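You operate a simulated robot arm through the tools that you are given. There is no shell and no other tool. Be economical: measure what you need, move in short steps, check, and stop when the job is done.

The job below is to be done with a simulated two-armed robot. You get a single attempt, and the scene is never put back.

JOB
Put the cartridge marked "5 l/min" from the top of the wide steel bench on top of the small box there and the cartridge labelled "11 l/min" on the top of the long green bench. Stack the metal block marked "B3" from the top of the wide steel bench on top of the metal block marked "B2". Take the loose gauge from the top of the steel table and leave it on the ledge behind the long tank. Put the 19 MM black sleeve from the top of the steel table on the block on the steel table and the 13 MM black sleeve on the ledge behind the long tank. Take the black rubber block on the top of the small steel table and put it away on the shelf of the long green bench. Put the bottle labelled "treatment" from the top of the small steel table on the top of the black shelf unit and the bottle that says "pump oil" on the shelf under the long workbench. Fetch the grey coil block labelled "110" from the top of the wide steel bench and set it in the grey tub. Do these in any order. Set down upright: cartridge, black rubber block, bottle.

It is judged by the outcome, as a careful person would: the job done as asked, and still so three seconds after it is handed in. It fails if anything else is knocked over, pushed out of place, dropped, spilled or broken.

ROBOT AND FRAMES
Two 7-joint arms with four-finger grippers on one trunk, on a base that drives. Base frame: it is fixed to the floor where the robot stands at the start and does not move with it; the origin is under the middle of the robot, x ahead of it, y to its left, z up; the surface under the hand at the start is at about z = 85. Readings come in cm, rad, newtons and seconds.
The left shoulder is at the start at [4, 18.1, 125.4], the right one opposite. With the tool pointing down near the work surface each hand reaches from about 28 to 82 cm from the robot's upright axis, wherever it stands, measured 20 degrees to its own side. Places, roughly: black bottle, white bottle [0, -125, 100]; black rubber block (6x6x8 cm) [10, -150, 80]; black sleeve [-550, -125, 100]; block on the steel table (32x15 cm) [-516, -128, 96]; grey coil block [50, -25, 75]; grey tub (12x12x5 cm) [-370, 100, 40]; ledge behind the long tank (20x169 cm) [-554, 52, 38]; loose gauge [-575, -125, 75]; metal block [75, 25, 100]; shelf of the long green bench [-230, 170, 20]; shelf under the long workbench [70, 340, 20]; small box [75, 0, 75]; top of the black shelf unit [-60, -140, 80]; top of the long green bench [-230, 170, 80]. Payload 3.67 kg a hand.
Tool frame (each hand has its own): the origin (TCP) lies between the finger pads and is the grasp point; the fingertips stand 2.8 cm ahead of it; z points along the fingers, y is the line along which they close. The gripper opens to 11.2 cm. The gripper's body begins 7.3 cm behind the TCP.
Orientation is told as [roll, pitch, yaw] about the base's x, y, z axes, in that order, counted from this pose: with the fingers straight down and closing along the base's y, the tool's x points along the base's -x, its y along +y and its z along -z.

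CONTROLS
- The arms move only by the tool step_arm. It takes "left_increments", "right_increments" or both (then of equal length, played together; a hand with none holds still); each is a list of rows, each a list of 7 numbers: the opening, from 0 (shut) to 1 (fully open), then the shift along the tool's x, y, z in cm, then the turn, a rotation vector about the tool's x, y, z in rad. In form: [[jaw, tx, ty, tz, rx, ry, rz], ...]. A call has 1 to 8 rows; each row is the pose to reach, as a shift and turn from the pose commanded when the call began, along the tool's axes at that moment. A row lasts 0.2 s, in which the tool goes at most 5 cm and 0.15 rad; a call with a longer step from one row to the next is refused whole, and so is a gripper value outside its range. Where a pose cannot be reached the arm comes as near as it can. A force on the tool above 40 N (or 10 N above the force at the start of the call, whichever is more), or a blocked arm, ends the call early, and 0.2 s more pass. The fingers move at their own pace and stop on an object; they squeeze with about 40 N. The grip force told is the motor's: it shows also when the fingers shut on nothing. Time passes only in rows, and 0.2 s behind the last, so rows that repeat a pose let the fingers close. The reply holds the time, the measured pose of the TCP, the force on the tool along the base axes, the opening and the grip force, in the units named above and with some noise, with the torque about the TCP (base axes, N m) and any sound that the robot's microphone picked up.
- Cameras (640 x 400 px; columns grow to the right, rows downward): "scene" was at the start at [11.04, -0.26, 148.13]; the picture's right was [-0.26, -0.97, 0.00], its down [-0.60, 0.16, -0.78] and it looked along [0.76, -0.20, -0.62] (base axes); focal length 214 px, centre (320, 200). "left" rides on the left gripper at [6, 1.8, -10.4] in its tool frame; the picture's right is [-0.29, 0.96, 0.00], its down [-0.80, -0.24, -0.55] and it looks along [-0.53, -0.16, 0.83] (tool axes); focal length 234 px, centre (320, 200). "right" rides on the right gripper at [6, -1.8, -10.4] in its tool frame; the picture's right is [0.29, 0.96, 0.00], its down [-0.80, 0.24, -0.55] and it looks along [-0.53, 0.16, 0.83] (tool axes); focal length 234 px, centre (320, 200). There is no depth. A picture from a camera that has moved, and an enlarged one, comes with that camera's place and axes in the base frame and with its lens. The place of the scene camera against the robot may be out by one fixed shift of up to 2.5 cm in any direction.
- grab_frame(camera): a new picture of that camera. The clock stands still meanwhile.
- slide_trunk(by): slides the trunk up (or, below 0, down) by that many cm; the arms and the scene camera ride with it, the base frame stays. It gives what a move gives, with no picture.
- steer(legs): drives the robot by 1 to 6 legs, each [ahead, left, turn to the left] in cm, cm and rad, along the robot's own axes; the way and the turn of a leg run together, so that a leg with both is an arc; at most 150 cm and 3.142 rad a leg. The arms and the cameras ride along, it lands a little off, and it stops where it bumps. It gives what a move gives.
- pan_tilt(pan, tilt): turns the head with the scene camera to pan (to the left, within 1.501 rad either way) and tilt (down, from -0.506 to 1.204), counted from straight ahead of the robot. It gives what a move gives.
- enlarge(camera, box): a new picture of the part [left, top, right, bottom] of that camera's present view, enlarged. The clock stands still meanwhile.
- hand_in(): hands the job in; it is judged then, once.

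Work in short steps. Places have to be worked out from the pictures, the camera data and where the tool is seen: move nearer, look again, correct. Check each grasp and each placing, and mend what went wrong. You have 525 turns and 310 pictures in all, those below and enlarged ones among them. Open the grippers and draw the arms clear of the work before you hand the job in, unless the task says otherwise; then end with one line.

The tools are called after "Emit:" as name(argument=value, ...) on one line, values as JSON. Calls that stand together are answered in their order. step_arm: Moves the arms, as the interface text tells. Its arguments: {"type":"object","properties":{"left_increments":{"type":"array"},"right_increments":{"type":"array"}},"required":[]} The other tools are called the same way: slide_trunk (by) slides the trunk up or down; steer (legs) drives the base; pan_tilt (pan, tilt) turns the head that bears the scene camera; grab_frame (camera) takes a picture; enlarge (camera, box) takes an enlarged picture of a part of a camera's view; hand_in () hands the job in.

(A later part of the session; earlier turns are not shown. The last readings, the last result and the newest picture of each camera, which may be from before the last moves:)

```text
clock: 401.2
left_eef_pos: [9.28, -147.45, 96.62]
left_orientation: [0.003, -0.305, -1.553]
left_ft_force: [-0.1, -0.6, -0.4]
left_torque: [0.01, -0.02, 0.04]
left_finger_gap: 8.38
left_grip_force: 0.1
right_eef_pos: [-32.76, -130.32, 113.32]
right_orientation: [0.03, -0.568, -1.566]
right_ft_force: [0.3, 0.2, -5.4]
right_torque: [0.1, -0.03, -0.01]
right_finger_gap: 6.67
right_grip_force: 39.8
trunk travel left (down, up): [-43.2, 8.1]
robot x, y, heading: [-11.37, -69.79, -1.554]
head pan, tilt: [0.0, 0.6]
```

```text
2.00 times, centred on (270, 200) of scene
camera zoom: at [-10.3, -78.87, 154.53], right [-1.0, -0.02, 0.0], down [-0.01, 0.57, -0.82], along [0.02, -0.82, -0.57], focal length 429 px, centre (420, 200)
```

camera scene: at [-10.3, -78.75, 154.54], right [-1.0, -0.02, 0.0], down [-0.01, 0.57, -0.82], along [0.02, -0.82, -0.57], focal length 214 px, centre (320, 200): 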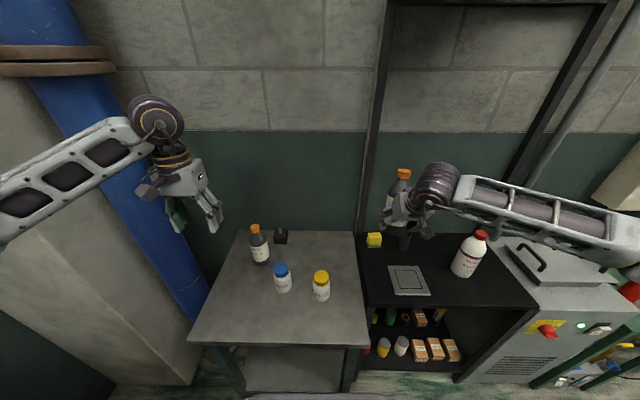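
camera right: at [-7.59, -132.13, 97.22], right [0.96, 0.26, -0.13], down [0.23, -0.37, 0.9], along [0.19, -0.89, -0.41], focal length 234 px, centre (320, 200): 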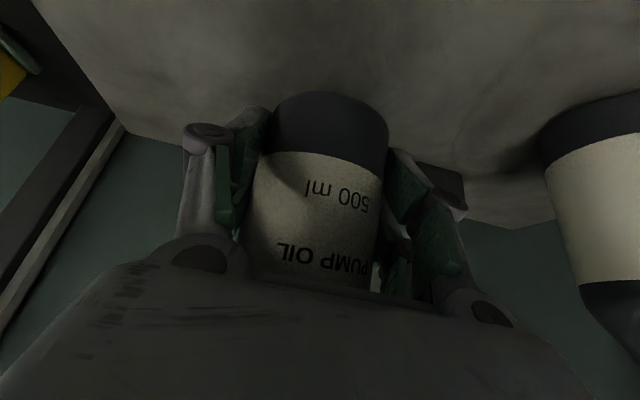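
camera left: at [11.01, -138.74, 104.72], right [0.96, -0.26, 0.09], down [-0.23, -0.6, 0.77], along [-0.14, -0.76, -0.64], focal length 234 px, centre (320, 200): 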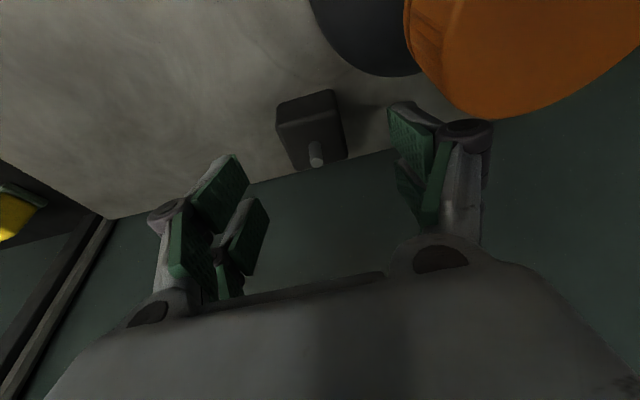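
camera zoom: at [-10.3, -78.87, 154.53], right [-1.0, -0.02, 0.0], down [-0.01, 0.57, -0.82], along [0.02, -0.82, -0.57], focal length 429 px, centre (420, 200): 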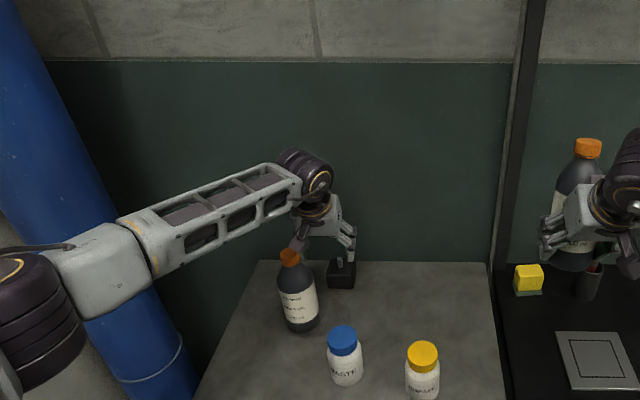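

The hand's camera would come too near the gear-oil bottle with this tilt. I'll go in vertically instead; for reach I lower the trunk 20 cm (shoulder level with wrist). First I back the left hand off and raise the right.

Emit:
step_arm(left_increments=[[0.75, 0, 0, -4.5, 0, 0, 0], [0.75, 0, 0, -9, 0, 0, 0], [0.75, 2, 0, -13.5, 0, 0.1, 0], [0.75, 4, 0, -18, 0, 0.2, 0], [0.75, 5, 0, -22, 0, 0.28, 0], [0.75, 5, 0, -26, 0, 0.28, 0], [0.75, 5, 0, -30, 0, 0.28, 0], [0.75, 5, 0, -34, 0, 0.28, 0]], right_increments=[[0, -2, 0, -3.2, 0, 0, 0], [0, -4, 0, -6.4, 0, 0, 0], [0, -6, 0, -9.6, 0, 0, 0], [0, -6, 0, -9.6, 0, 0, 0], [0, -6, 0, -9.6, 0, 0, 0], [0, -6, 0, -9.6, 0, 0, 0], [0, -6, 0, -9.6, 0, 0, 0], [0, -6, 0, -9.6, 0, 0, 0]])

Emit:
slide_trunk(by=-20)

Emit:
grab_frame(camera="left")

Emit:
grab_frame(camera="scene")

```text
clock: 403.0
left_eef_pos: [8.95, -132.39, 127.5]
left_orientation: [0.002, -0.024, -1.553]
left_ft_force: [0.4, 0.2, -0.5]
left_torque: [-0.04, 0.02, 0.0]
left_finger_gap: 8.43
left_grip_force: 0.0
right_eef_pos: [-32.99, -129.92, 124.98]
right_orientation: [0.029, -0.572, -1.567]
right_ft_force: [0.2, 0.5, -5.6]
right_torque: [0.07, -0.01, 0.01]
right_finger_gap: 6.67
right_grip_force: 40.1
trunk travel left (down, up): [-43.2, 8.1]
robot x, y, heading: [-11.24, -69.96, -1.552]
head pan, tilt: [0.0, 0.6]
```

```text
clock: 405.1
left_eef_pos: [9.05, -132.52, 107.61]
left_orientation: [0.001, -0.023, -1.551]
left_ft_force: [0.5, -0.1, 0.0]
left_torque: [-0.05, 0.02, -0.02]
left_finger_gap: 8.4
left_grip_force: 0.0
right_eef_pos: [-32.99, -130.11, 104.99]
right_orientation: [0.03, -0.569, -1.565]
right_ft_force: [-1.0, 0.4, -4.7]
right_torque: [0.09, 0.03, -0.02]
right_finger_gap: 6.69
right_grip_force: 40.1
trunk travel left (down, up): [-23.2, 28.1]
robot x, y, heading: [-10.95, -69.45, -1.555]
head pan, tilt: [0.0, 0.6]
```

```text
117 pictures are left
camera left: at [10.76, -126.3, 117.78], right [0.96, -0.27, 0.01], down [-0.23, -0.79, 0.57], along [-0.15, -0.55, -0.82], focal length 234 px, centre (320, 200)
```

left: 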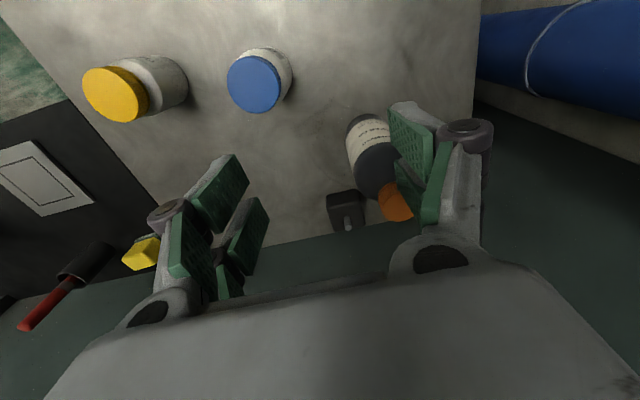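

```text
116 pictures are left
camera scene: at [-10.28, -78.78, 134.59], right [-1.0, -0.02, 0.0], down [-0.01, 0.57, -0.82], along [0.02, -0.82, -0.57], focal length 214 px, centre (320, 200)
```

scene: 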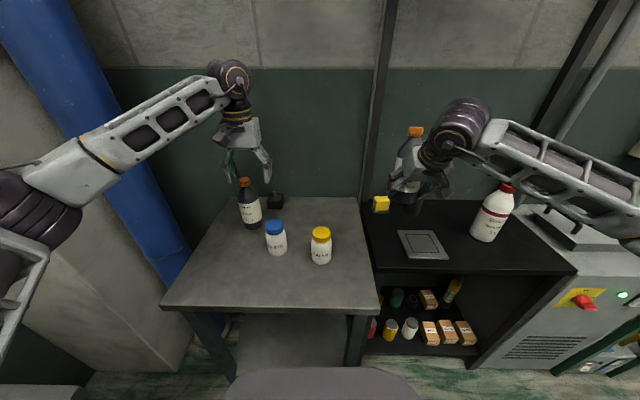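

The trunk is lower. I bring the left hand over the block at [8.5, -152] staying above the caps, then look.

Emit:
step_arm(left_increments=[[0.75, -4, -0.2, 0, 0, 0, 0], [0.75, -8, -0.4, 0, 0, 0, 0], [0.75, -12, -0.5, 0, 0, 0, 0], [0.75, -16, -0.5, 0, 0, 0, 0], [0.75, -19.3, -0.5, 0.5, 0, 0, 0]])

Emit:
grab_frame(camera="left")

```text
clock: 406.4
left_eef_pos: [9.34, -146.67, 107.78]
left_orientation: [-0.001, -0.024, -1.552]
left_ft_force: [1.1, 0.7, -1.1]
left_torque: [0.01, 0.1, 0.02]
left_finger_gap: 8.39
left_grip_force: 0.0
left hand out of reach, approached as far as the arm can: row 4, 5
right_eef_pos: [-32.56, -130.03, 105.05]
right_orientation: [0.025, -0.569, -1.562]
right_ft_force: [1.6, -0.6, -4.6]
right_torque: [0.08, 0.08, 0.0]
right_finger_gap: 6.66
right_grip_force: 40.3
trunk travel left (down, up): [-23.2, 28.1]
robot x, y, heading: [-10.68, -69.66, -1.552]
head pan, tilt: [0.0, 0.6]
```

```text
115 pictures are left
camera left: at [11.07, -140.44, 118.1], right [0.96, -0.27, 0.01], down [-0.22, -0.79, 0.57], along [-0.15, -0.55, -0.82], focal length 234 px, centre (320, 200)
```

left: 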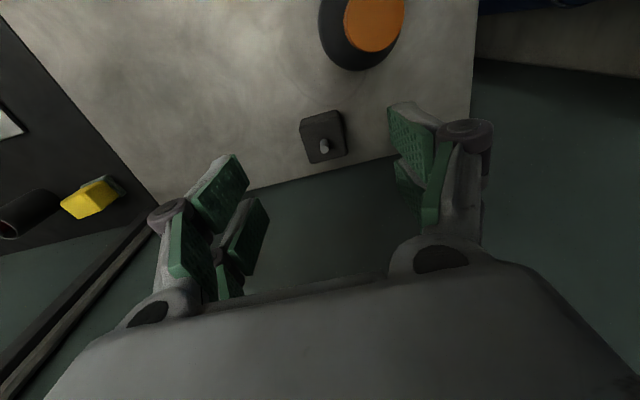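

Out of reach by ~5 cm at this height. I edge the base 3 cm closer; reach also improves lower down.

Emit:
steer(legs=[[3, 0, 0]])

Emit:
step_arm(left_increments=[[0.75, -0.5, -0.6, 0, 0, -0.04, 0], [0.75, -1.5, -0.9, 3, 0, -0.08, 0], [0.75, -2, -0.9, 7, 0, -0.08, 0]])

Emit:
grab_frame(camera="left")

```text
clock: 407.2
left_eef_pos: [8.78, -149.26, 108.21]
left_orientation: [0.002, -0.026, -1.553]
left_ft_force: [-0.3, 0.1, -0.4]
left_torque: [-0.04, -0.02, -0.01]
left_finger_gap: 8.42
left_grip_force: 0.1
right_eef_pos: [-32.98, -132.72, 105.14]
right_orientation: [0.031, -0.57, -1.565]
right_ft_force: [0.2, -0.3, -5.7]
right_torque: [0.03, 0.0, 0.01]
right_finger_gap: 6.67
right_grip_force: 39.9
trunk travel left (down, up): [-23.2, 28.1]
robot x, y, heading: [-11.25, -73.19, -1.554]
head pan, tilt: [0.0, 0.6]
```

```text
clock: 408.0
left_eef_pos: [7.91, -151.84, 101.12]
left_orientation: [-0.001, -0.105, -1.553]
left_ft_force: [0.7, 0.5, -0.1]
left_torque: [0.01, 0.01, 0.01]
left_finger_gap: 8.41
left_grip_force: 0.0
right_eef_pos: [-32.97, -133.01, 104.94]
right_orientation: [0.03, -0.57, -1.565]
right_ft_force: [-0.2, 1.0, -4.6]
right_torque: [0.03, -0.01, -0.02]
right_finger_gap: 6.7
right_grip_force: 39.9
trunk travel left (down, up): [-23.2, 28.1]
robot x, y, heading: [-11.02, -72.81, -1.555]
head pan, tilt: [0.0, 0.6]
```

```text
114 pictures are left
camera left: at [9.58, -144.93, 110.8], right [0.96, -0.27, 0.03], down [-0.23, -0.74, 0.63], along [-0.15, -0.62, -0.77], focal length 234 px, centre (320, 200)
```

left: 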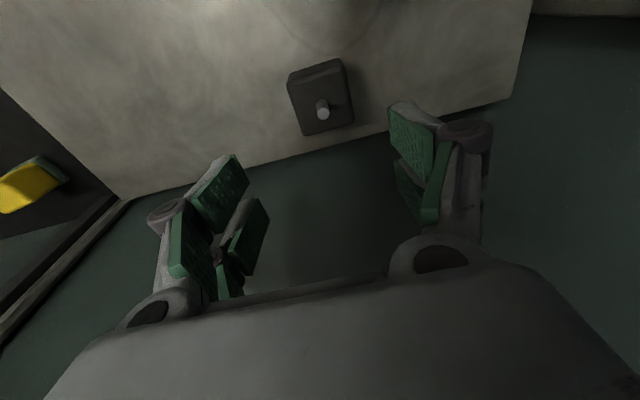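

Block centre ≈[8.3, -152.6], top z≈85. I descend vertically to z≈83.

Emit:
step_arm(left_increments=[[0.75, 0.2, 0.4, 4.5, 0, 0, 0], [0.75, 0.5, 0.4, 9, 0, 0, 0], [0.75, 0.8, 0.4, 13.5, 0, 0, 0], [0.75, 1.0, 0.4, 16.5, 0, 0, 0], [0.75, 1.1, 0.4, 18, 0, 0, 0]])

Emit:
grab_frame(camera="left")

Emit:
enlarge(camera="scene", box=[160, 30, 340, 260])

```text
clock: 409.2
left_eef_pos: [8.34, -152.46, 84.06]
left_orientation: [0.0, -0.121, -1.552]
left_ft_force: [2.7, -11.3, 35.1]
left_torque: [0.56, -0.43, -0.04]
left_finger_gap: 9.12
left_grip_force: 11.2
right_eef_pos: [-33.05, -132.54, 105.34]
right_orientation: [0.03, -0.575, -1.566]
right_ft_force: [-1.0, 1.3, -4.7]
right_torque: [0.02, -0.01, 0.0]
right_finger_gap: 6.68
right_grip_force: 40.2
trunk travel left (down, up): [-23.2, 28.1]
robot x, y, heading: [-10.6, -72.71, -1.552]
head pan, tilt: [0.0, 0.6]
```

```text
113 pictures are left
camera left: at [10.11, -145.26, 93.57], right [0.96, -0.27, 0.03], down [-0.23, -0.73, 0.65], along [-0.15, -0.63, -0.76], focal length 234 px, centre (320, 200)
```

left: 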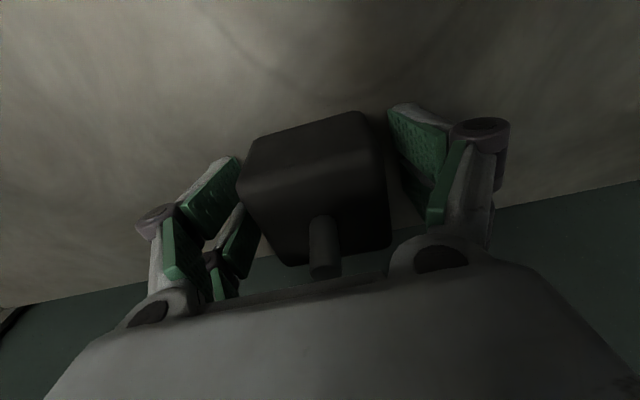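

```text
1.74 times, centred on (250, 145) of scene
camera zoom: at [-10.35, -81.12, 134.67], right [-1.0, -0.02, 0.0], down [-0.01, 0.56, -0.83], along [0.02, -0.83, -0.56], focal length 373 px, centre (442, 296)
```

zoom: 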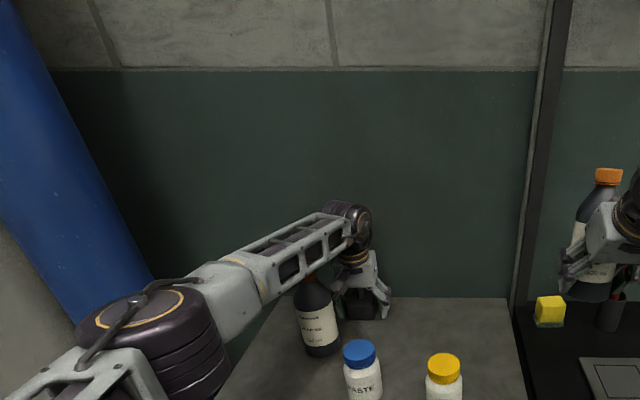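

There's 35 N upward — fingertips on the table (≈81) or the stud at the palm. I raise 0.8 cm and close.

Emit:
step_arm(left_increments=[[0.75, 0, 0, -0.8, 0, 0, 0], [0, 0, 0, -0.8, 0, 0, 0], [0, 0, 0, -0.8, 0, 0, 0], [0, 0, 0, -0.8, 0, 0, 0]])

Emit:
grab_frame(camera="left")

```text
clock: 410.2
left_eef_pos: [8.31, -152.28, 84.74]
left_orientation: [0.001, -0.118, -1.554]
left_ft_force: [1.7, 0.9, 45.7]
left_torque: [0.79, -0.19, -0.19]
left_finger_gap: 5.98
left_grip_force: 40.3
right_eef_pos: [-33.08, -132.47, 105.31]
right_orientation: [0.031, -0.575, -1.566]
right_ft_force: [-0.4, 0.0, -4.9]
right_torque: [0.06, -0.02, 0.0]
right_finger_gap: 6.65
right_grip_force: 39.7
trunk travel left (down, up): [-23.2, 28.1]
robot x, y, heading: [-11.35, -72.64, -1.554]
head pan, tilt: [0.0, 0.6]
```

```text
111 pictures are left
camera left: at [10.04, -145.13, 94.37], right [0.96, -0.27, 0.03], down [-0.23, -0.73, 0.64], along [-0.15, -0.63, -0.77], focal length 234 px, centre (320, 200)
```

left: 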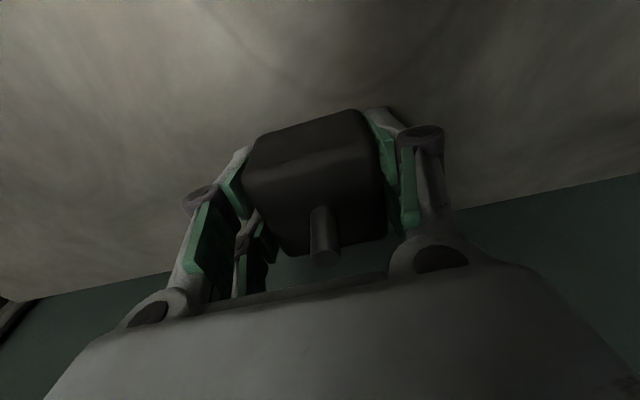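

Gripped (6.0 cm). I lift straight up.

Emit:
step_arm(left_increments=[[0, -0.3, 0, -2.5, 0, 0, 0], [0, -0.7, 0, -6, 0, 0, 0], [0, -1.2, 0, -10, 0, 0, 0], [0, -1.6, 0, -14, 0, 0, 0], [0, -2.1, 0, -18, 0, 0, 0], [0, -2.6, 0, -22, 0, 0, 0]])

Emit:
enlarge(camera="scene", box=[160, 30, 340, 260])

```text
clock: 411.6
left_eef_pos: [8.75, -151.69, 105.94]
left_orientation: [0.0, -0.104, -1.552]
left_ft_force: [0.8, -0.2, -2.5]
left_torque: [-0.02, -0.02, -0.01]
left_finger_gap: 5.96
left_grip_force: 39.8
left hand out of reach, approached as far as the arm can: row 6
right_eef_pos: [-32.87, -132.8, 105.02]
right_orientation: [0.025, -0.571, -1.564]
right_ft_force: [0.4, 0.1, -3.8]
right_torque: [0.07, 0.08, 0.0]
right_finger_gap: 6.7
right_grip_force: 39.7
trunk travel left (down, up): [-23.2, 28.1]
robot x, y, heading: [-11.15, -72.72, -1.555]
head pan, tilt: [0.0, 0.6]
```

```text
1.74 times, centred on (250, 145) of scene
camera zoom: at [-10.03, -81.58, 134.59], right [-1.0, -0.02, 0.0], down [-0.01, 0.56, -0.82], along [0.01, -0.82, -0.57], focal length 373 px, centre (442, 296)
```

zoom: 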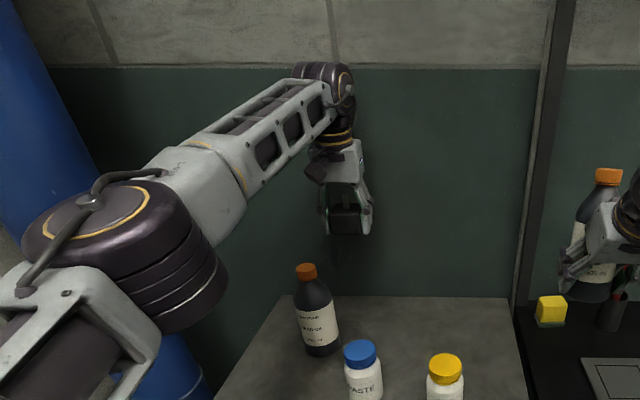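

Block is held. I pull it back over the bottles (staying above and slightly left of the gear oil), toward the free front area of the table, to set it down and regrasp with more tilt for the low shelf.

Emit:
step_arm(left_increments=[[0, 3, -2, -1, 0, 0, 0], [0, 6.5, -4, -3, 0, 0, 0], [0, 10.5, -5, -4.5, 0, 0, 0], [0, 15, -5, -5.5, 0, 0, 0], [0, 19.5, -4, -6, 0, 0, 0], [0, 24, -2, -6.5, 0, 0, 0], [0, 28.5, 0, -7, 0, 0, 0], [0, 32.5, 2, -7, 0, 0, 0]])

Emit:
grab_frame(camera="left")

Emit:
grab_frame(camera="scene")

```text
clock: 413.4
left_eef_pos: [10.0, -118.42, 109.64]
left_orientation: [0.001, -0.105, -1.551]
left_ft_force: [-0.5, -0.1, -2.2]
left_torque: [0.01, 0.03, 0.0]
left_finger_gap: 5.98
left_grip_force: 39.6
right_eef_pos: [-32.87, -132.75, 105.03]
right_orientation: [0.028, -0.571, -1.565]
right_ft_force: [0.3, 0.3, -4.1]
right_torque: [0.04, 0.03, -0.02]
right_finger_gap: 6.66
right_grip_force: 39.9
trunk travel left (down, up): [-23.2, 28.1]
robot x, y, heading: [-11.4, -72.24, -1.55]
head pan, tilt: [0.0, 0.6]
```

```text
109 pictures are left
camera left: at [11.8, -111.35, 119.17], right [0.96, -0.27, 0.03], down [-0.23, -0.74, 0.64], along [-0.15, -0.62, -0.77], focal length 234 px, centre (320, 200)
```

left: 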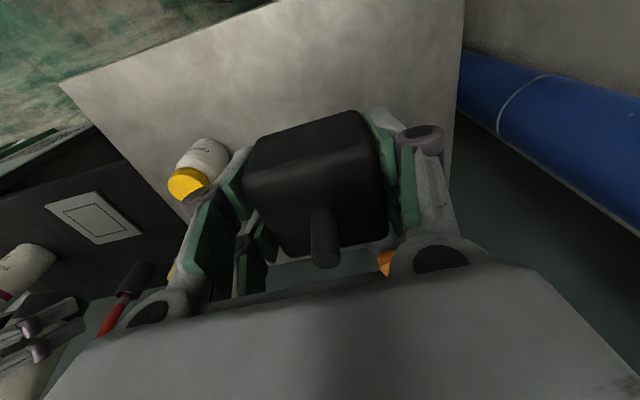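

```text
108 pictures are left
camera scene: at [-10.12, -81.54, 134.59], right [-1.0, -0.02, 0.0], down [-0.01, 0.56, -0.83], along [0.01, -0.82, -0.56], focal length 214 px, centre (320, 200)
```

scene: 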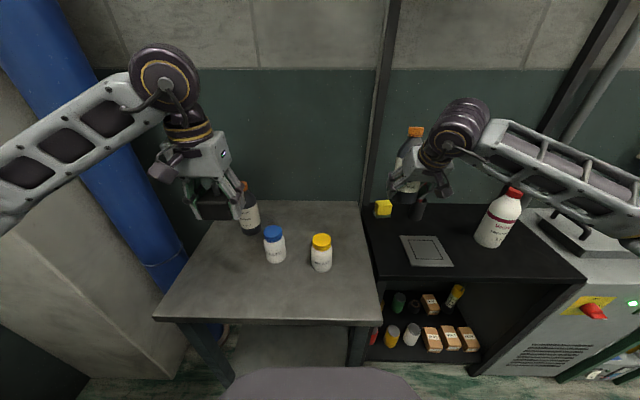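

The spot beneath [10, -118] is free. I lower the block onto the table.

Emit:
step_arm(left_increments=[[0, 0.5, 0, 4.7, 0, 0, 0], [0, 1, 0, 9.4, 0, 0, 0], [0, 1.5, 0, 14, 0, 0, 0], [0, 2, 0, 18.5, 0, 0, 0], [0, 2.3, 0, 21.5, 0, 0, 0], [0, 2.5, 0, 23, 0, 0, 0], [0, 2.55, 0, 24, 0, 0, 0], [0, 2.6, 0, 24.8, 0, 0, 0]])

Emit:
grab_frame(camera="left")

```text
clock: 415.2
left_eef_pos: [9.92, -118.51, 84.84]
left_orientation: [0.0, -0.113, -1.551]
left_ft_force: [1.1, 0.1, 16.3]
left_torque: [-0.52, -0.49, 0.15]
left_finger_gap: 5.96
left_grip_force: 39.9
right_eef_pos: [-33.0, -132.7, 105.18]
right_orientation: [0.03, -0.57, -1.567]
right_ft_force: [0.2, 0.5, -3.8]
right_torque: [0.07, -0.03, -0.01]
right_finger_gap: 6.69
right_grip_force: 40.0
trunk travel left (down, up): [-23.2, 28.1]
robot x, y, heading: [-10.98, -72.49, -1.556]
head pan, tilt: [0.0, 0.6]
```

```text
107 pictures are left
camera left: at [11.7, -111.45, 94.41], right [0.96, -0.27, 0.03], down [-0.23, -0.73, 0.64], along [-0.15, -0.62, -0.77], focal length 234 px, centre (320, 200)
```

left: 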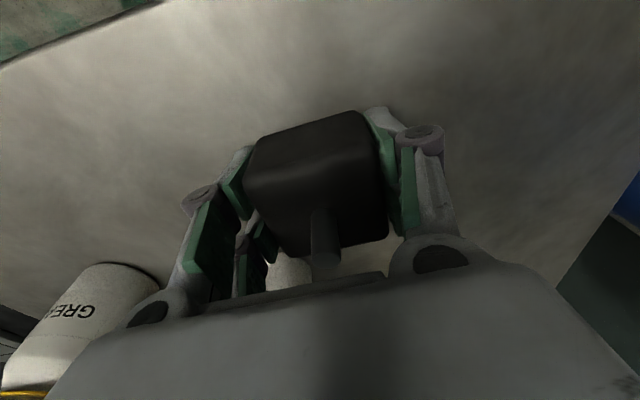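

Set down. I release, rise, and then back the robot up 16 cm for a tilted regrasp.

Emit:
step_arm(left_increments=[[0.7, 0, 0, 0, 0, 0, 0], [0.7, 0, 0, 0, 0, 0, 0], [0.7, 0, 0, -4, 0, 0, 0], [0.7, 0, 0, -8, 0, 0, 0], [0.7, 0, 0, -12, 0, 0, 0], [0.75, 0, 0, -16, 0, -0.1, 0], [0.75, 0, 0, -20, 0, -0.2, 0], [0.75, 0, 0, -23, 0, -0.3, 0]])

Emit:
steer(legs=[[-16, 0, 0]])

Emit:
step_arm(left_increments=[[0.75, 0, 0, 0, 0, -0.1, 0], [0.75, 0, 0, 0, 0, -0.22, 0]])

Emit:
grab_frame(camera="left")

```text
clock: 417.0
left_eef_pos: [9.9, -116.2, 107.43]
left_orientation: [0.002, -0.404, -1.555]
left_ft_force: [-0.5, -0.5, 0.1]
left_torque: [-0.03, -0.02, -0.01]
left_finger_gap: 8.45
left_grip_force: 0.1
right_eef_pos: [-32.84, -132.81, 105.1]
right_orientation: [0.029, -0.571, -1.564]
right_ft_force: [-0.1, 0.5, -4.6]
right_torque: [0.07, 0.05, 0.0]
right_finger_gap: 6.65
right_grip_force: 40.4
trunk travel left (down, up): [-23.2, 28.1]
robot x, y, heading: [-11.0, -72.43, -1.551]
head pan, tilt: [0.0, 0.6]
```

```text
clock: 418.4
left_eef_pos: [9.6, -100.15, 107.39]
left_orientation: [-0.001, -0.406, -1.553]
left_ft_force: [0.3, -0.1, 0.8]
left_torque: [-0.03, 0.0, -0.04]
left_finger_gap: 8.39
left_grip_force: 0.1
right_eef_pos: [-33.32, -116.71, 105.05]
right_orientation: [0.03, -0.572, -1.566]
right_ft_force: [-0.1, 1.0, -4.1]
right_torque: [0.05, 0.02, 0.0]
right_finger_gap: 6.66
right_grip_force: 40.3
trunk travel left (down, up): [-23.2, 28.1]
robot x, y, heading: [-11.17, -56.95, -1.551]
head pan, tilt: [0.0, 0.6]
```

```text
clock: 419.0
left_eef_pos: [9.65, -100.19, 107.34]
left_orientation: [0.0, -0.627, -1.552]
left_ft_force: [-0.3, -0.1, -0.1]
left_torque: [0.0, -0.04, -0.02]
left_finger_gap: 8.39
left_grip_force: 0.1
right_eef_pos: [-33.17, -116.67, 105.02]
right_orientation: [0.027, -0.573, -1.566]
right_ft_force: [-0.5, 0.4, -3.9]
right_torque: [0.06, 0.01, 0.01]
right_finger_gap: 6.69
right_grip_force: 40.2
trunk travel left (down, up): [-23.2, 28.1]
robot x, y, heading: [-11.53, -56.75, -1.553]
head pan, tilt: [0.0, 0.6]
```

```text
106 pictures are left
camera left: at [11.33, -89.23, 112.29], right [0.96, -0.22, 0.17], down [-0.23, -0.32, 0.92], along [-0.14, -0.92, -0.36], focal length 234 px, centre (320, 200)
```

left: 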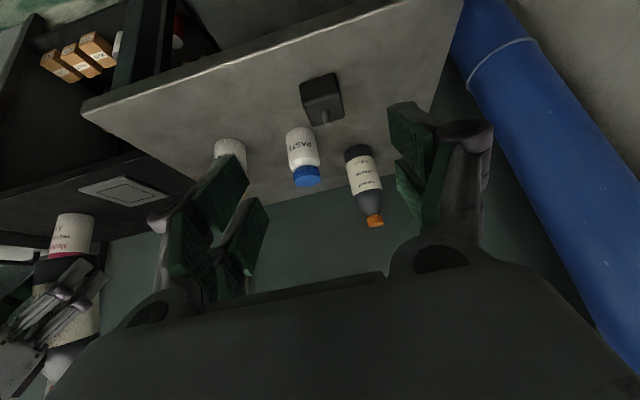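

I advance along the tilted axis to the block (known at [9.9, -118.5]), pausing before the end.

Emit:
step_arm(left_increments=[[0.75, -0.5, 0.25, 4.5, 0, 0, 0], [0.75, -1, 0.25, 9, 0, 0, 0], [0.75, -1.5, 0.25, 13.5, 0, 0, 0], [0.75, -1.5, 0.25, 18, 0, 0, 0], [0.75, -1.5, 0.25, 22, 0, 0, 0]])

Emit:
grab_frame(camera="left")

```text
clock: 420.2
left_eef_pos: [10.49, -114.38, 90.12]
left_orientation: [0.001, -0.625, -1.555]
left_ft_force: [0.3, -0.4, -0.2]
left_torque: [0.0, 0.03, 0.03]
left_finger_gap: 8.36
left_grip_force: 0.0
right_eef_pos: [-33.31, -116.91, 104.97]
right_orientation: [0.028, -0.568, -1.563]
right_ft_force: [0.5, -0.6, -5.4]
right_torque: [0.07, 0.01, -0.03]
right_finger_gap: 6.67
right_grip_force: 39.4
trunk travel left (down, up): [-23.2, 28.1]
robot x, y, heading: [-11.58, -56.3, -1.554]
head pan, tilt: [0.0, 0.6]
```

```text
105 pictures are left
camera left: at [12.1, -103.43, 95.0], right [0.96, -0.22, 0.17], down [-0.24, -0.33, 0.92], along [-0.14, -0.92, -0.36], focal length 234 px, centre (320, 200)
```

left: 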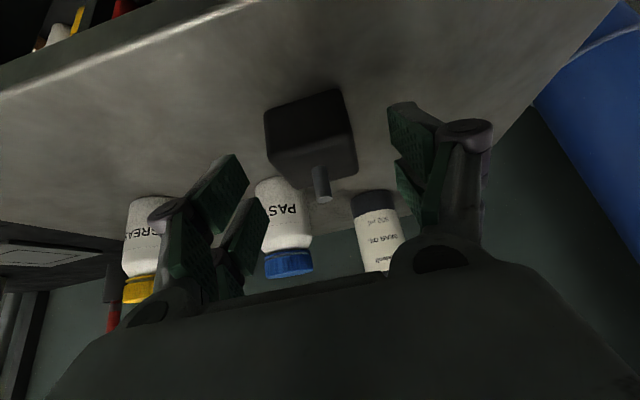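

Block is nearly on axis. I advance the last 6.3 cm, and close.

Emit:
step_arm(left_increments=[[0.75, 0, -0.6, 3, 0, 0, 0], [0.75, 0, -0.6, 6.3, 0, 0, 0], [0, 0, -0.6, 6.3, 0, 0, 0], [0, 0, -0.6, 6.3, 0, 0, 0], [0, 0, -0.6, 6.3, 0, 0, 0]])

Emit:
grab_frame(camera="left")

```text
clock: 421.4
left_eef_pos: [9.71, -117.9, 85.51]
left_orientation: [0.0, -0.633, -1.554]
left_ft_force: [3.8, 0.3, 26.5]
left_torque: [0.11, 0.18, 0.05]
left_finger_gap: 5.96
left_grip_force: 40.4
right_eef_pos: [-33.18, -116.71, 105.06]
right_orientation: [0.029, -0.57, -1.566]
right_ft_force: [-0.6, -0.5, -4.6]
right_torque: [0.09, 0.0, 0.01]
right_finger_gap: 6.66
right_grip_force: 39.7
trunk travel left (down, up): [-23.2, 28.1]
robot x, y, heading: [-11.51, -56.7, -1.554]
head pan, tilt: [0.0, 0.6]
```

```text
104 pictures are left
camera left: at [11.38, -106.87, 90.3], right [0.96, -0.21, 0.17], down [-0.23, -0.32, 0.92], along [-0.14, -0.92, -0.36], focal length 234 px, centre (320, 200)
```

left: 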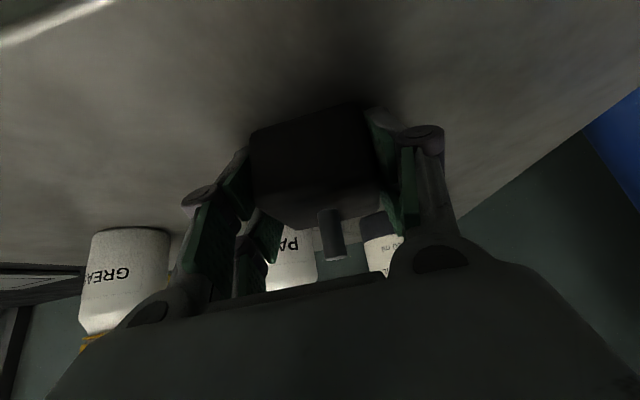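

Gripped. I lift it well clear.

Emit:
step_arm(left_increments=[[0, -2, 0, -2.7, 0, 0, 0], [0, -4.5, 0, -6.1, 0, 0, 0], [0, -7, 0, -9.5, 0, 0, 0], [0, -9, 0, -13, 0, 0, 0], [0, -10, 0, -17, 0, 0, 0]])

Emit:
slide_trunk(by=20)

Emit:
grab_frame(camera="scene")

```text
clock: 422.6
left_eef_pos: [9.4, -116.01, 104.99]
left_orientation: [0.002, -0.623, -1.553]
left_ft_force: [-0.3, 1.2, -2.1]
left_torque: [0.01, -0.02, 0.03]
left_finger_gap: 5.98
left_grip_force: 40.0
right_eef_pos: [-33.36, -116.81, 104.95]
right_orientation: [0.03, -0.57, -1.564]
right_ft_force: [0.9, 0.1, -5.2]
right_torque: [0.09, -0.03, 0.01]
right_finger_gap: 6.67
right_grip_force: 40.5
trunk travel left (down, up): [-23.2, 28.1]
robot x, y, heading: [-11.37, -56.73, -1.552]
head pan, tilt: [0.0, 0.6]
```

```text
clock: 424.8
left_eef_pos: [9.46, -115.92, 124.82]
left_orientation: [0.003, -0.624, -1.553]
left_ft_force: [0.0, 0.5, -2.3]
left_torque: [0.03, 0.0, 0.05]
left_finger_gap: 5.97
left_grip_force: 39.7
right_eef_pos: [-33.26, -116.9, 125.01]
right_orientation: [0.028, -0.568, -1.565]
right_ft_force: [-0.8, -0.1, -4.7]
right_torque: [0.03, -0.01, 0.0]
right_finger_gap: 6.66
right_grip_force: 39.8
trunk travel left (down, up): [-43.2, 8.1]
robot x, y, heading: [-11.28, -56.64, -1.549]
head pan, tilt: [0.0, 0.6]
```

```text
103 pictures are left
camera scene: at [-10.52, -65.66, 154.54], right [-1.0, -0.02, 0.0], down [-0.01, 0.57, -0.82], along [0.01, -0.82, -0.57], focal length 214 px, centre (320, 200)
```

scene: 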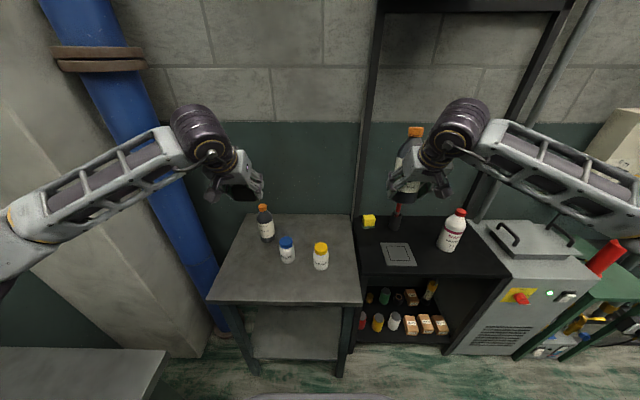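

Both are held with forward tilt. Next the long workbench. I back off to open floor, turn left to face +y, and look.

Emit:
steer(legs=[[-35, -35, 0], [0, 0, 1.56], [0, 0, 1.56]])

Emit:
pan_tilt(pan=-0.3, tilt=0.3)

Emit:
grab_frame(camera="scene")

```text
clock: 436.1
left_eef_pos: [-67.46, 37.57, 124.91]
left_orientation: [0.003, -0.625, 1.565]
left_ft_force: [-0.1, 0.1, -2.5]
left_torque: [-0.03, 0.01, 0.0]
left_finger_gap: 5.97
left_grip_force: 40.2
right_eef_pos: [-24.82, 37.47, 124.91]
right_orientation: [0.032, -0.57, 1.553]
right_ft_force: [0.6, -0.6, -5.7]
right_torque: [-0.08, 0.02, 0.01]
right_finger_gap: 6.7
right_grip_force: 40.2
trunk travel left (down, up): [-43.2, 8.1]
robot x, y, heading: [-47.91, -22.09, 1.569]
head pan, tilt: [0.0, 0.6]
```

```text
clock: 436.9
left_eef_pos: [-67.61, 37.63, 124.88]
left_orientation: [0.003, -0.625, 1.568]
left_ft_force: [-0.1, 0.9, -3.2]
left_torque: [-0.03, -0.01, 0.03]
left_finger_gap: 5.95
left_grip_force: 40.0
right_eef_pos: [-24.73, 37.5, 124.83]
right_orientation: [0.028, -0.57, 1.554]
right_ft_force: [-1.0, 0.3, -4.8]
right_torque: [-0.09, -0.01, -0.01]
right_finger_gap: 6.69
right_grip_force: 40.0
trunk travel left (down, up): [-43.2, 8.1]
robot x, y, heading: [-48.13, -22.39, 1.568]
head pan, tilt: [-0.3, 0.3]
```

```text
102 pictures are left
camera scene: at [-44.44, -9.22, 157.28], right [0.95, -0.3, 0.0], down [-0.09, -0.28, -0.95], along [0.29, 0.91, -0.3], focal length 214 px, centre (320, 200)
```

scene: 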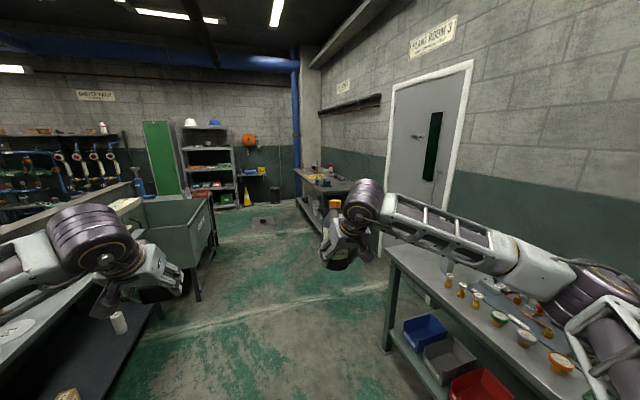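

The long workbench is beyond the door. I drive 150 cm ahead and look again.

Emit:
steer(legs=[[150, 0, 0]])

Emit:
pan_tilt(pan=-0.6, tilt=0.5)

Emit:
grab_frame(camera="scene")

```text
clock: 444.7
left_eef_pos: [-63.14, 190.55, 124.93]
left_orientation: [0.0, -0.625, 1.537]
left_ft_force: [0.8, -0.3, -2.2]
left_torque: [-0.07, 0.0, 0.02]
left_finger_gap: 6.01
left_grip_force: 40.1
right_eef_pos: [-20.48, 189.21, 124.92]
right_orientation: [0.028, -0.568, 1.527]
right_ft_force: [0.3, 0.4, -4.3]
right_torque: [-0.11, 0.03, -0.03]
right_finger_gap: 6.67
right_grip_force: 39.8
trunk travel left (down, up): [-43.2, 8.1]
robot x, y, heading: [-45.14, 130.34, 1.541]
head pan, tilt: [-0.3, 0.3]
```

```text
clock: 445.5
left_eef_pos: [-63.25, 190.67, 124.78]
left_orientation: [0.002, -0.623, 1.539]
left_ft_force: [0.5, -0.2, -1.9]
left_torque: [-0.05, 0.01, -0.05]
left_finger_gap: 5.97
left_grip_force: 40.0
right_eef_pos: [-20.37, 189.28, 124.89]
right_orientation: [0.028, -0.569, 1.527]
right_ft_force: [-0.1, 0.5, -5.2]
right_torque: [-0.07, 0.01, -0.02]
right_finger_gap: 6.67
right_grip_force: 40.5
trunk travel left (down, up): [-43.2, 8.1]
robot x, y, heading: [-45.16, 130.28, 1.539]
head pan, tilt: [-0.6, 0.499]
```

```text
101 pictures are left
camera scene: at [-39.08, 141.78, 155.45], right [0.81, -0.59, 0.0], down [-0.28, -0.39, -0.88], along [0.52, 0.71, -0.48], focal length 214 px, centre (320, 200)
```

scene: 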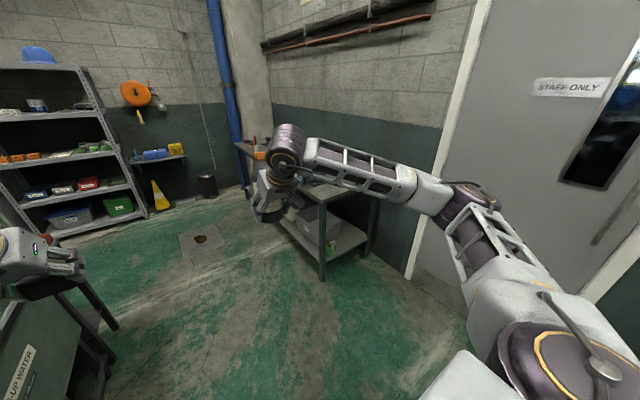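

The workbench's near front leg is at ≈[46, 254]; it continues along +y. I drive to y≈300, then turn right to face it.

Emit:
steer(legs=[[150, 0, 0.03], [15, 0, 0], [0, 0, -1.57]])

Emit:
pan_tilt(pan=0, tilt=0.6)

Emit:
grab_frame(camera="scene")

```text
clock: 458.4
left_eef_pos: [17.65, 315.18, 124.76]
left_orientation: [0.002, -0.623, -0.006]
left_ft_force: [0.0, -0.8, -2.7]
left_torque: [-0.01, 0.03, 0.01]
left_finger_gap: 5.97
left_grip_force: 40.2
right_eef_pos: [17.55, 272.23, 124.89]
right_orientation: [0.029, -0.57, -0.018]
right_ft_force: [-0.7, 0.0, -5.3]
right_torque: [0.02, 0.08, 0.01]
right_finger_gap: 6.68
right_grip_force: 39.8
trunk travel left (down, up): [-43.2, 8.1]
robot x, y, heading: [-42.16, 295.42, -0.006]
head pan, tilt: [-0.6, 0.499]
```

```text
clock: 459.4
left_eef_pos: [17.57, 315.09, 124.82]
left_orientation: [0.002, -0.625, -0.007]
left_ft_force: [0.8, 0.5, -2.4]
left_torque: [-0.02, 0.05, -0.02]
left_finger_gap: 5.98
left_grip_force: 39.5
right_eef_pos: [17.43, 272.15, 124.95]
right_orientation: [0.028, -0.569, -0.016]
right_ft_force: [0.0, 0.0, -4.3]
right_torque: [0.03, 0.14, -0.02]
right_finger_gap: 6.66
right_grip_force: 39.7
trunk travel left (down, up): [-43.2, 8.1]
robot x, y, heading: [-42.37, 295.55, -0.006]
head pan, tilt: [0.0, 0.6]
```

```text
100 pictures are left
camera scene: at [-30.54, 297.4, 154.54], right [-0.01, -1.0, 0.0], down [-0.57, 0.0, -0.82], along [0.82, -0.01, -0.57], focal length 214 px, centre (320, 200)
```

scene: 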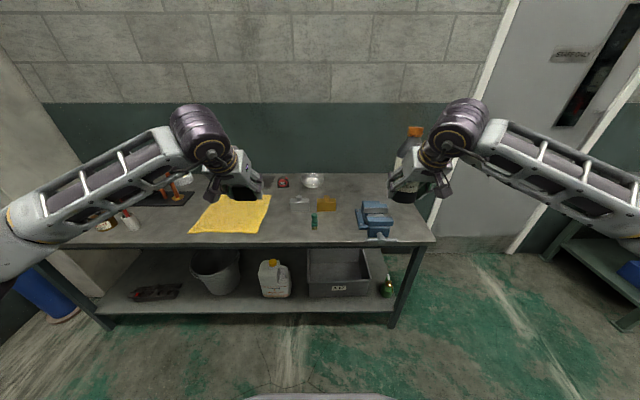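

I zoom on the lower shelf to find a free gap.

Emit:
enlarge(camera="scene", box=[90, 235, 410, 335])

```text
2.00 times, centred on (250, 285) of scene
camera zoom: at [-30.54, 297.4, 154.54], right [-0.01, -1.0, 0.0], down [-0.57, 0.0, -0.82], along [0.82, -0.01, -0.57], focal length 429 px, centre (460, 30)
```

zoom: 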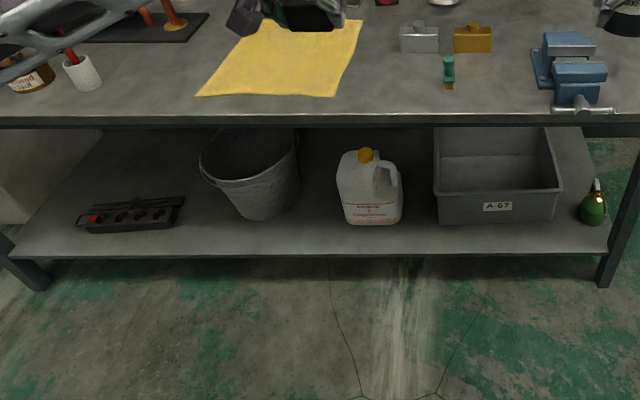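

There's a usable gap between the bucket and the white jug (≈y 336–349, shelf front x≈42). I retract the left hand, then move to robot ≈[-25, 352].

Emit:
step_arm(left_increments=[[0, 4, 0, -2.9, 0, 0, 0], [0, 8, 0, -5.8, 0, 0, 0], [0, 12, 0, -8.7, 0, 0, 0], [0, 16, 0, -11.6, 0, 0, 0], [0, 18, 0, -13, 0, 0, 0]], right_increments=[[0, 3.3, 0, -2.2, 0, 0, 0], [0, 6.7, 0, -4.4, 0, 0, 0], [0, 8.4, 0, -5.4, 0, 0, 0], [0, 8.4, 0, -5.4, 0, 0, 0], [0, 8.4, 0, -5.4, 0, 0, 0]])

Emit:
steer(legs=[[0, 57, 0], [15, 0, 0]])

Emit:
grab_frame(camera="scene")

```text
clock: 460.6
left_eef_pos: [0.09, 313.6, 127.42]
left_orientation: [0.001, -0.623, -0.007]
left_ft_force: [-0.1, -0.6, -1.5]
left_torque: [0.01, 0.05, 0.0]
left_finger_gap: 5.99
left_grip_force: 39.6
left hand out of reach, approached as far as the arm can: row 4, 5
right_eef_pos: [7.34, 272.06, 124.95]
right_orientation: [0.029, -0.57, -0.02]
right_ft_force: [0.1, 0.5, -5.3]
right_torque: [-0.01, 0.06, -0.01]
right_finger_gap: 6.68
right_grip_force: 40.7
trunk travel left (down, up): [-43.2, 8.1]
robot x, y, heading: [-42.22, 295.82, -0.006]
head pan, tilt: [0.0, 0.6]
```

```text
clock: 464.6
left_eef_pos: [1.04, 368.06, 128.96]
left_orientation: [-0.025, -0.658, 0.002]
left_ft_force: [-6.9, -1.0, -0.1]
left_torque: [0.08, -0.26, 0.06]
left_finger_gap: 5.94
left_grip_force: 40.2
right_eef_pos: [6.04, 325.87, 126.8]
right_orientation: [0.012, -0.612, -0.043]
right_ft_force: [-4.6, -1.3, -1.3]
right_torque: [0.06, -0.25, 0.1]
right_finger_gap: 6.68
right_grip_force: 40.5
trunk travel left (down, up): [-43.2, 8.1]
robot x, y, heading: [-38.12, 349.21, -0.042]
head pan, tilt: [0.0, 0.6]
stopped in leg 2: the robot was blocked; the commanded pose is now the measured one
```

```text
98 pictures are left
camera scene: at [-30.47, 348.34, 155.01], right [-0.04, -1.0, -0.02], down [-0.54, 0.04, -0.84], along [0.84, -0.02, -0.54], focal length 214 px, centre (320, 200)
```

scene: 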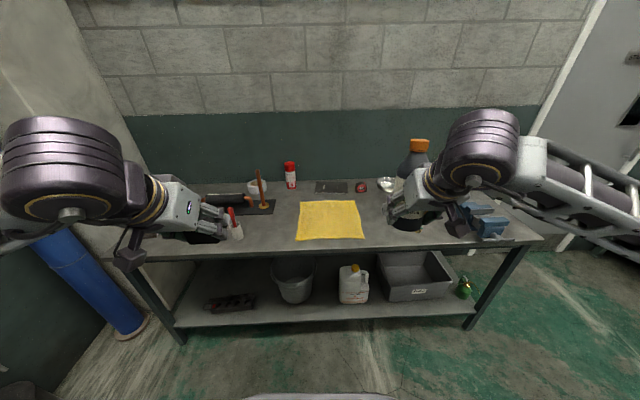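

The base met a floor drain plate (≈[-36, 375]) and tipped slightly. I back off and go right, to y≈318, and will use the space in front of the gap between jug and crate instead.

Emit:
steer(legs=[[-8, -6, 0]])

```text
clock: 465.8
left_eef_pos: [-11.08, 354.5, 127.24]
left_orientation: [-0.007, -0.622, -0.013]
left_ft_force: [0.3, -3.7, -4.5]
left_torque: [0.09, -0.04, 0.1]
left_finger_gap: 5.96
left_grip_force: 40.3
right_eef_pos: [-4.7, 312.85, 124.78]
right_orientation: [0.017, -0.57, -0.037]
right_ft_force: [-0.5, -2.5, -6.6]
right_torque: [0.16, 0.05, 0.04]
right_finger_gap: 6.66
right_grip_force: 40.2
trunk travel left (down, up): [-43.2, 8.1]
robot x, y, heading: [-53.7, 336.42, -0.023]
head pan, tilt: [0.0, 0.6]
```

Freed. I sidestep right to y≈318 and advance to x≈-26.

Emit:
steer(legs=[[0, -18, 0.022], [27, 0, 0]])

Emit:
grab_frame(camera="scene")

```text
clock: 468.8
left_eef_pos: [14.47, 339.39, 126.8]
left_orientation: [-0.03, -0.623, 0.013]
left_ft_force: [0.8, -0.6, -2.5]
left_torque: [0.0, 0.04, 0.02]
left_finger_gap: 5.97
left_grip_force: 40.2
right_eef_pos: [21.34, 297.68, 125.21]
right_orientation: [-0.004, -0.572, -0.009]
right_ft_force: [0.2, -0.9, -5.6]
right_torque: [-0.03, 0.11, -0.02]
right_finger_gap: 6.68
right_grip_force: 40.3
trunk travel left (down, up): [-43.2, 8.1]
robot x, y, heading: [-27.74, 318.61, -0.006]
head pan, tilt: [0.0, 0.6]
```

```text
97 pictures are left
camera scene: at [-16.04, 320.37, 154.55], right [-0.01, -1.0, 0.0], down [-0.56, 0.0, -0.83], along [0.83, -0.01, -0.56], focal length 214 px, centre (320, 200)
```

scene: 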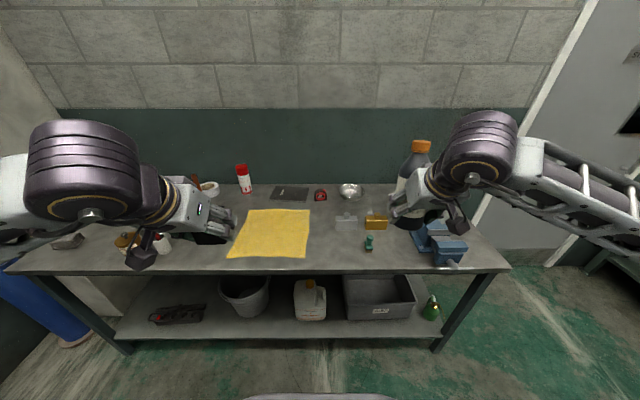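

Position is good. I lower the trunk 38 cm; both held items are in front of the bench edge.

Emit:
slide_trunk(by=-38)

Emit:
grab_frame(camera="scene")

Emit:
grab_frame(camera="right")

```text
clock: 472.5
left_eef_pos: [14.48, 339.37, 88.69]
left_orientation: [-0.029, -0.622, 0.014]
left_ft_force: [0.3, 0.3, -1.5]
left_torque: [-0.03, 0.05, 0.0]
left_finger_gap: 5.96
left_grip_force: 39.8
right_eef_pos: [21.46, 297.77, 87.13]
right_orientation: [-0.003, -0.571, -0.009]
right_ft_force: [0.1, -0.2, -4.6]
right_torque: [0.03, 0.08, -0.01]
right_finger_gap: 6.66
right_grip_force: 40.1
trunk travel left (down, up): [-5.2, 46.1]
robot x, y, heading: [-27.81, 318.64, -0.004]
head pan, tilt: [0.0, 0.6]
```

```text
96 pictures are left
camera scene: at [-15.96, 320.36, 116.45], right [-0.01, -1.0, 0.0], down [-0.57, 0.0, -0.82], along [0.82, -0.01, -0.57], focal length 214 px, centre (320, 200)
```

scene: 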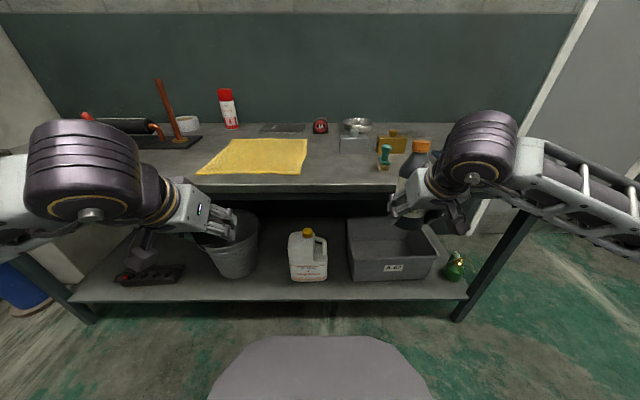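

```text
95 pictures are left
camera right: at [10.79, 296.05, 92.62], right [-0.23, 0.96, -0.16], down [0.37, 0.24, 0.9], along [0.9, 0.15, -0.41], focal length 234 px, centre (320, 200)
```

right: 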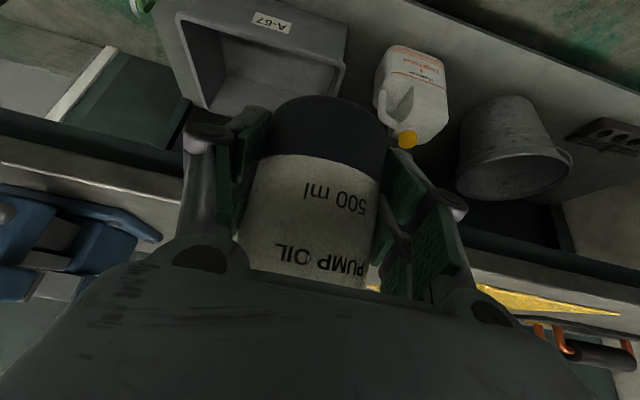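

I zoom the wrist view to locate the shelf's front edge precisely.

Emit:
enlarge(camera="right", box=[300, 0, 500, 130])

```text
3.08 times, centred on (400, 65) of right
camera zoom: at [10.79, 296.05, 92.62], right [-0.23, 0.96, -0.16], down [0.37, 0.24, 0.9], along [0.9, 0.15, -0.41], focal length 720 px, centre (74, 615)
```

zoom: 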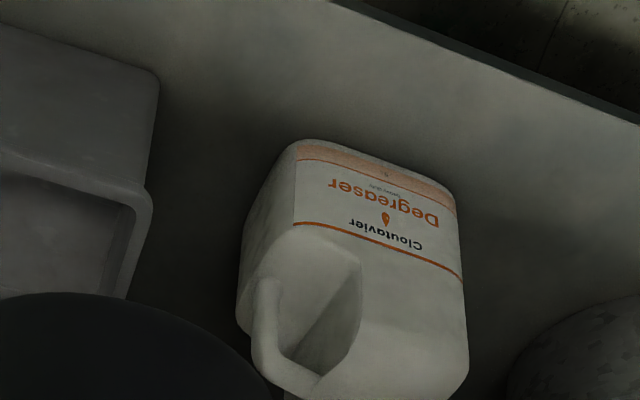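

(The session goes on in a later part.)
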